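You operate a simulated robot arm through the tools that you are given. There is no shell and no other tool. Be economical: measure what you need, move in short steps, check, and stop when the job is done.

Carry out the task below with a simulated robot arm. There is one attempt and no reset: what you move stays moved.

## Task
Switch the shaker switch on.
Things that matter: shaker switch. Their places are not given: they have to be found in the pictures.

The check looks at the end state, three seconds after you hand in, the way a careful person would. Anything else that was tipped, shoved, dropped, spilled or broken makes it a failure.

## Robot
A 7-joint arm with a two-finger parallel gripper, fixed in place. Base frame: the origin is at the foot of the arm, x ahead of it, y to its left, z up. Units: mm, degrees, N and s.
Its first joint turns from -66.0 to 66.0 degrees. Payload 1.57 kg.
Tool frame: the origin (TCP) lies between the finger pads and is the grasp point; the fingertips stand 30 mm ahead of it; z points along the fingers, y is the line along which they close. Largest opening 110 mm; finger width 24, thickness 12; the body of the gripper, 48 by 112 mm, starts 78 mm behind the TCP.
Orientation is that of the tool frame in the base frame, as a unit quaternion [x, y, z, w]. With the fingers straight down and closing along the base's y, the tool's x points along the base's -x, its y along +y and its z along -z.

## Interface
- The arm moves only by the tool send_rows. Its argument "moves" is a list that holds one entry, the list of rows, each a list of 6 numbers: the shift along the tool's x, y, z in mm, then the turn, a rotation vector about the tool's x, y, z in degrees. In form: [[[tx, ty, tz, wx, wy, wz], ...]]. A call has 1 to 10 rows; each row shifts and turns the commanded pose from where the row before left it, along the tool's axes as they then stand. "gripper" is the gripper command, from -1 (shut) to 1 (fully open), values between in proportion, set as the call begins (left out, the last holds). A row lasts 0.2 s, in which the tool goes at most 50 mm and 8.6 degrees; a call with a longer step from one row to the next is refused whole, and so is a gripper value outside its range. Where a pose cannot be reached the arm comes as near as it can. A force on the tool above 40 N (or 10 N above the force at the start of the call, whichever is more), or a blocked arm, ends the call early, and 0.2 s more pass. The fingers move at their own pace (about 108 mm/s each) and stop on an object; they squeeze with about 36 N. The grip force told is the motor's: it shows also when the fingers shut on nothing. Time passes only in rows, and 0.2 s behind the last, so rows that do not move let the fingers close. The reply holds the time, the measured pose of the TCP, the force on the tool along the base axes, the opening and the grip force, in the units named above and with some noise, and new pictures: "pictures" is both (left out), scene, wrist or none.
- Cameras (640 x 400 px; columns grow to the right, rows downward): "scene" is fixed at [136.1, -384.7, 1421.2]; the picture's right is [0.98, -0.22, 0.00], its down [-0.09, -0.38, -0.92] and it looks along [0.20, 0.90, -0.39] (base axes); focal length 317 px, centre (320, 200). "wrist" rides on the gripper at [-36, 0, -80] in the tool frame; the picture's right is [0.00, -1.00, 0.00], its down [0.97, 0.00, -0.24] and it looks along [0.24, 0.00, 0.97] (tool axes); focal length 218 px, centre (320, 200).
- locate(camera, pixels): for up to 12 pixels [column, row] of the newest picture of that camera ("zoom" is the newest enlarged one), the place [x, y, z] in the base frame of the surface seen there, good to about 2 mm, but the place of the scene camera against the robot may be out by one fixed shift of up to 18 mm in any direction. It takes no simulated time.
- inspect(camera, box): a new picture of the part [left, top, right, bottom] of that camera's present view, enlarged. It takes no simulated time.
- job_done(): hands the job in; it is judged then, once.

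Keep the steps short. Do not move on a guess: measure, check each grasp and each placing, and mend mistakes. In all there are 60 turns and 120 pictures (those below and enlarged ones count). Leave the gripper open and the arm clear of the work at the hand-in unless told otherwise, and finish with a single line.

The tools are called by a JSON object that holds its "name" and its "arguments". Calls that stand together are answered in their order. send_rows: Moves the arm, as the interface text tells. Its arguments: {"type":"object","properties":{"moves":{"type":"array","items":{"type":"array","items":{"type":"array","items":{"type":"number"}}}},"gripper":{"type":"number"},"pictures":{"type":"string","enum":["both","scene","wrist","none"]}},"required":["moves"]} The other tools are called the same way: locate (camera, pixels) gives the place of the surface under pixels of a picture; inspect (camera, box) takes an enlarged picture of a part of a camera's view; job_done () hands the job in.

At the start:

```text
t: 0.0
eef_pos: [399.8, 284.2, 1180.4]
orientation: [0.0, 1.0, 0.0, 0.0]
wrist_force: [0.5, 0.9, -0.1]
opening: 110.0
grasp_force: 0.0
```

scene: 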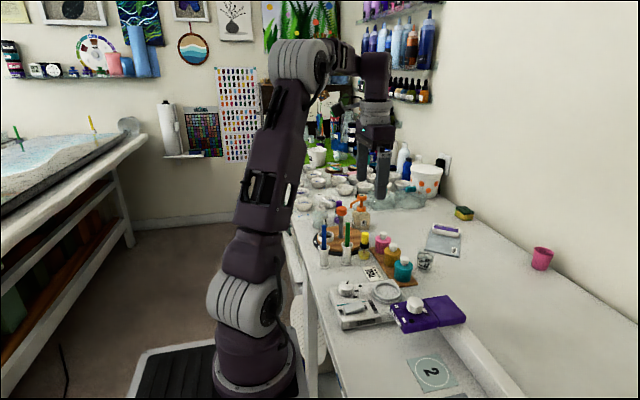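
wrist: 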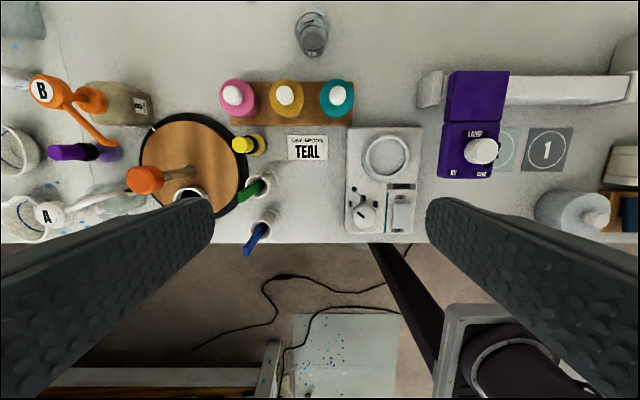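

I see a white device with a ring, a knob and a rocker at wrist (385,180), and a purple lamp box. I'll enlarge both views.

{"name": "inspect", "arguments": {"camera": "wrist", "box": [330, 110, 450, 250]}}

{"name": "inspect", "arguments": {"camera": "scene", "box": [310, 260, 480, 360]}}

```text
2.86 times, centred on (390, 180) of wrist
```

zoom: 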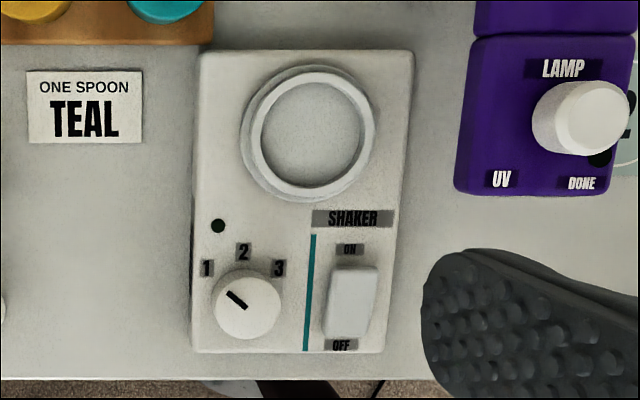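

```text
3.76 times, centred on (395, 310) of scene
```

zoom: 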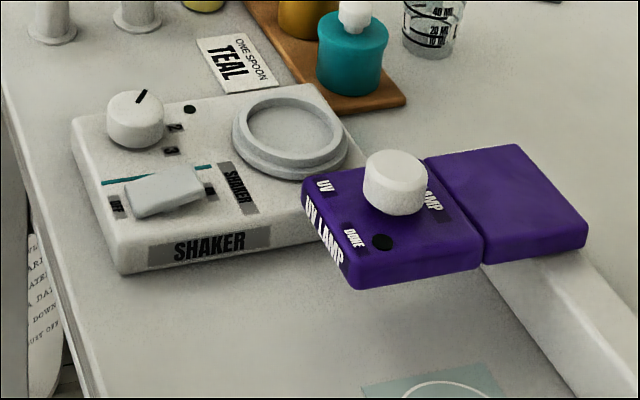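

The rocker's ON end points away from the base and its OFF end points toward it. I'll measure the heights along the rocker and the panel, plus the knob and the purple lamp knob.

{"name": "locate", "arguments": {"camera": "wrist", "pixels": [[403, 205], [402, 210], [401, 215], [400, 220], [399, 225], [401, 197], [398, 231], [364, 216], [482, 150], [387, 155], [395, 210], [408, 210]]}}

```text
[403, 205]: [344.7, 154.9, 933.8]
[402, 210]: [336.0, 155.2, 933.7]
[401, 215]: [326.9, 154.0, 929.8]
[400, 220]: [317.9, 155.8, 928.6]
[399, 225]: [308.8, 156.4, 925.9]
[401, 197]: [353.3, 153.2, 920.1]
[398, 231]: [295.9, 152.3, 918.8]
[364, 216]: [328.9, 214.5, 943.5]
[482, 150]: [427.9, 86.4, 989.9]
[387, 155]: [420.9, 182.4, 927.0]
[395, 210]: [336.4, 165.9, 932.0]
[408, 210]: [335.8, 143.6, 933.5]
```

The ON end sits high (934) and the OFF end low (926), so it is off now. I'll shut the fingers and move at height to above the ON end (x≈343, y≈155).

{"name": "send_rows", "arguments": {"moves": [[[14, -32, 0, 0, 0, 0], [14, -32, 0, 0, 0, 0], [14, -32, 0, 0, 0, 0], [14, -33, 0, 0, 0, 0], [0, 0, 30, 0, 0, 0], [0, 0, 30, 0, 0, 0], [0, 0, 30, 0, 0, 0]]], "gripper": -1}}

```text
t: 1.6
eef_pos: [342.3, 154.9, 1090.0]
orientation: [0.0, 1.0, 0.0, 0.0]
wrist_force: [-0.6, 0.6, -0.2]
opening: 0.1
grasp_force: 21.2
```

scene: 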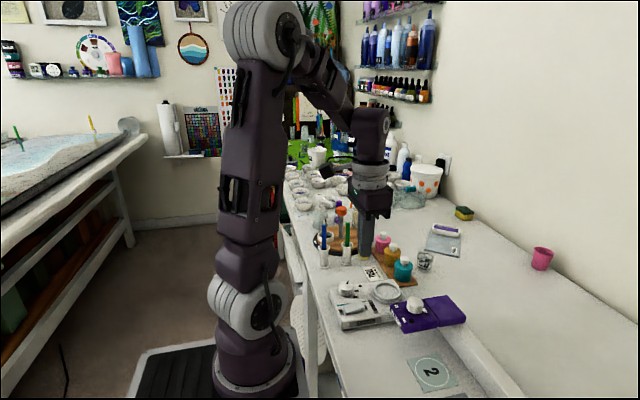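
wrist: 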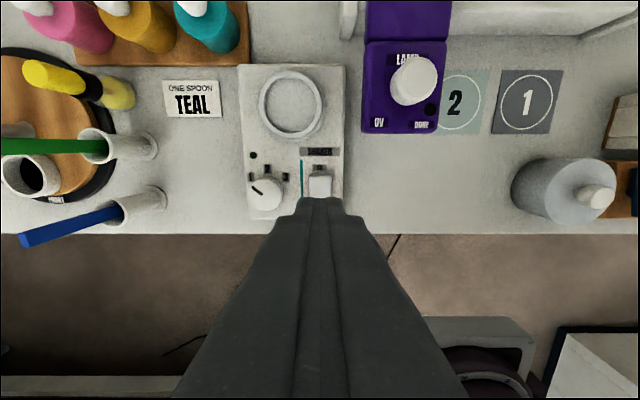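

The fingers are shut and line up with the rocker. I'll measure again from closer, including the table.

{"name": "locate", "arguments": {"camera": "wrist", "pixels": [[320, 177], [320, 182], [320, 187], [320, 194], [320, 172], [312, 182], [329, 182], [266, 195], [200, 180], [412, 78], [338, 185], [283, 182]]}}

{"name": "inspect", "arguments": {"camera": "wrist", "box": [240, 130, 360, 205]}}

```text
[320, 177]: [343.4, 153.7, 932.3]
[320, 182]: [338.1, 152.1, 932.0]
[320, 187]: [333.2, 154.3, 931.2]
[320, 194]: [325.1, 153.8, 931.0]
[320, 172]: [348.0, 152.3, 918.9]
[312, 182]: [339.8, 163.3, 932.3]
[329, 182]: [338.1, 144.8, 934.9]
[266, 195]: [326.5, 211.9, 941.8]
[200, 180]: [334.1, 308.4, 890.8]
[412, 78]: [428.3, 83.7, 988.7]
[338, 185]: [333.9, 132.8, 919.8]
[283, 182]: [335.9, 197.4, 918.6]
```

```text
5.33 times, centred on (300, 168) of wrist
```

zoom: 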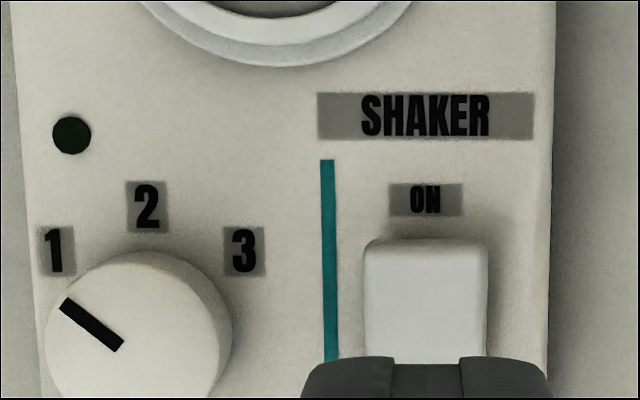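

Table is at about 890, panel at 919, rocker ON end at (345, 154, 932), and the knob (top 942) is well to the side. I'll shift 4 mm further out and come down to about 10 mm above the rocker.

{"name": "send_rows", "arguments": {"moves": [[[-4, 0, 30, 0, 0, 0], [0, 0, 30, 0, 0, 0], [0, 0, 30, 0, 0, 0], [0, 0, 18, 0, 0, 0], [0, 0, 8, 0, 0, 0]]]}}

```text
t: 2.8
eef_pos: [348.4, 155.5, 974.1]
orientation: [0.0, 1.0, 0.0, 0.0]
wrist_force: [0.3, -0.1, -0.2]
opening: 0.0
grasp_force: 20.6
```

scene: 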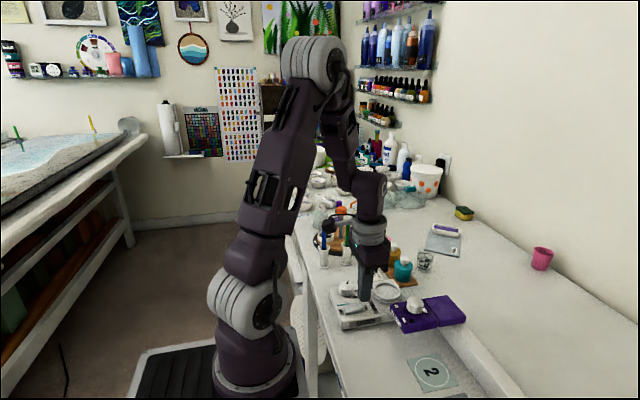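
wrist: 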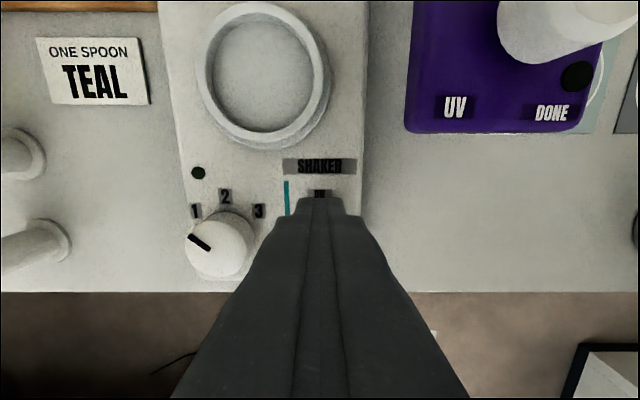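

The tip is about 10 mm above the rocker and the sides are clear. I'll press down slowly in small steps.

{"name": "send_rows", "arguments": {"moves": [[[2, 0, 3, 0, 0, 0], [0, 0, 3, 0, 0, 0], [0, 0, 2, 0, 0, 0], [0, 0, 2, 0, 0, 0], [0, 0, 2, 0, 0, 0], [0, 0, 2, 0, 0, 0]]]}}

```text
t: 4.2
eef_pos: [344.8, 156.3, 961.1]
orientation: [0.0, 1.0, 0.0, 0.001]
wrist_force: [-0.8, 0.3, 0.7]
opening: 0.1
grasp_force: 21.0
```

scene: 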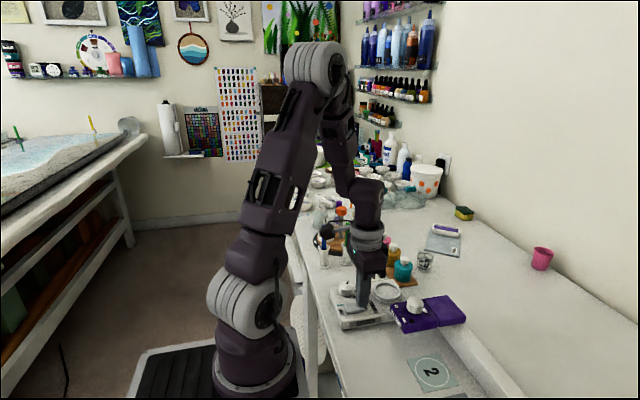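
wrist: 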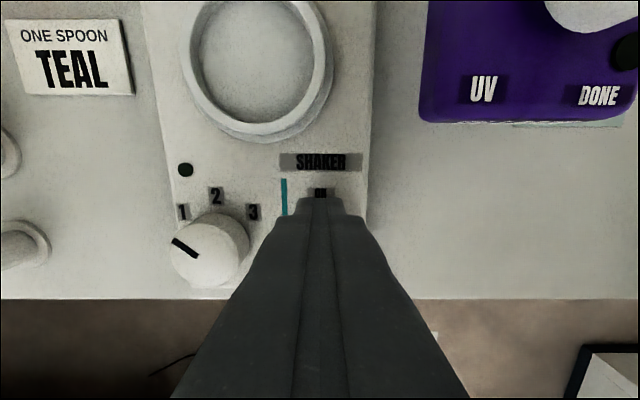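

The tip is at 931 with no clear contact yet. I'll press on in 1.5 mm steps.

{"name": "send_rows", "arguments": {"moves": [[[0, 0, 1.5, 0, 0, 0], [0, 0, 1.5, 0, 0, 0], [0, 0, 1.5, 0, 0, 0], [0, 0, 1.5, 0, 0, 0]]], "pictures": "wrist"}}

```text
t: 4.9
eef_pos: [344.6, 156.3, 958.1]
orientation: [0.0, 1.0, -0.001, 0.0]
wrist_force: [-2.1, -1.5, 13.6]
opening: 0.0
grasp_force: 20.9
stopped in row 3: the force on the tool passed its limit (the readings are from after the stop); the commanded pose is now the measured one
```

wrist: 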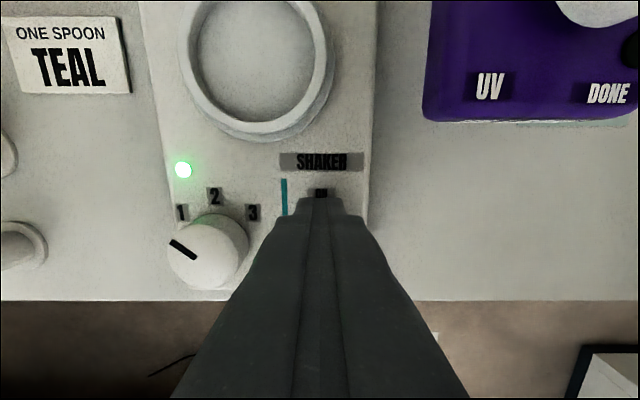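

The green light at (183,170) has come on and the force rose to 13.6 N. I'll lift straight up, then check that it stays on.

{"name": "send_rows", "arguments": {"moves": [[[0, 0, -5, 0, 0, 0], [0, 0, -20, 0, 0, 0], [0, 0, -40, 0, 0, 0], [0, 0, -40, 0, 0, 0], [0, 0, -40, 0, 0, 0], [0, 0, -40, 0, 0, 0], [-40, 0, -20, 0, 0, 0]]]}}

{"name": "send_rows", "arguments": {"moves": [[[0, 30, 0, 0, 0, 0], [0, 30, 0, 0, 0, 0], [0, 30, 0, 0, 0, 0], [0, 0, 0, 0, 0, 0]]], "gripper": 1}}

{"name": "inspect", "arguments": {"camera": "scene", "box": [310, 260, 480, 360]}}

```text
t: 6.5
eef_pos: [383.4, 155.7, 1160.9]
orientation: [0.0, 1.0, 0.0, 0.0]
wrist_force: [0.7, -0.5, -0.2]
opening: 0.0
grasp_force: 21.4
```

scene: 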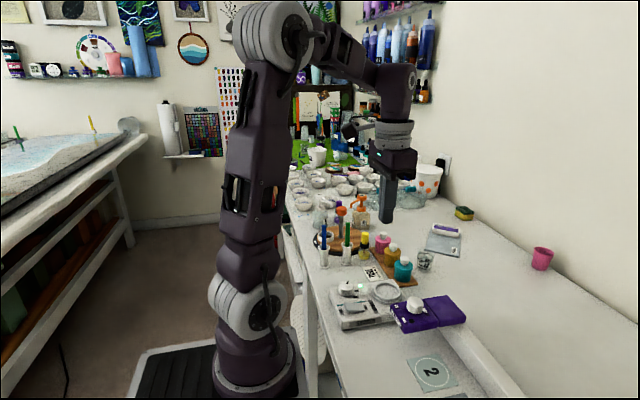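
wrist: 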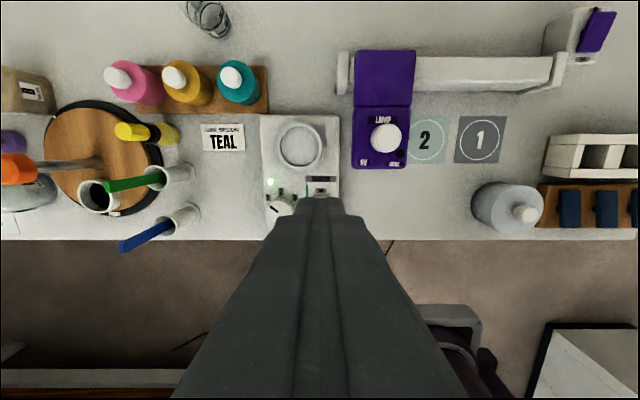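

```text
t: 7.5
eef_pos: [383.5, 247.7, 1162.5]
orientation: [0.001, 1.0, 0.0, 0.0]
wrist_force: [-0.6, 0.7, 0.0]
opening: 109.9
grasp_force: 0.0
```

scene: 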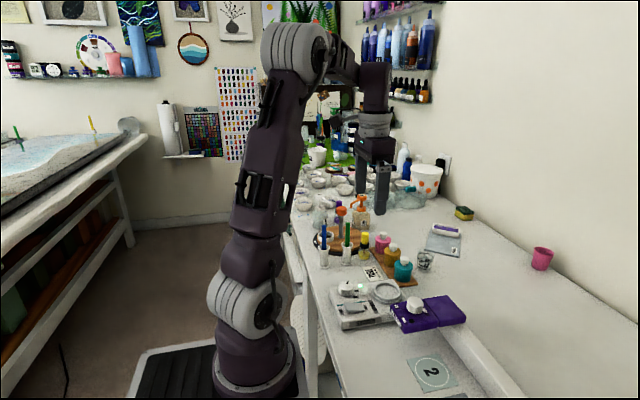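
wrist: 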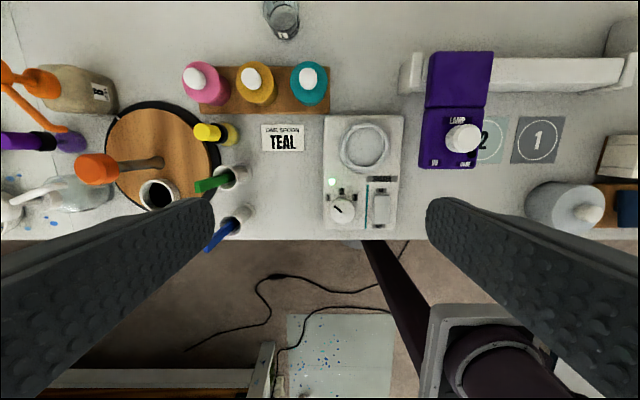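

```text
3.76 times, centred on (395, 310) of scene
```

zoom: 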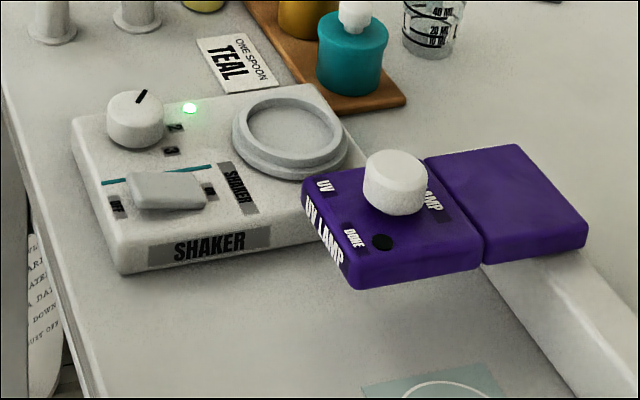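

The rocker now leans to ON, the green light is lit, and nothing else has moved. The gripper is open and clear, so I'm handing in.

{"name": "job_done", "arguments": {}}

```text
The job is handed in.
```

The shaker switch is on: its rocker stayed at ON with the green light lit after the arm lifted clear, and nothing else was moved.
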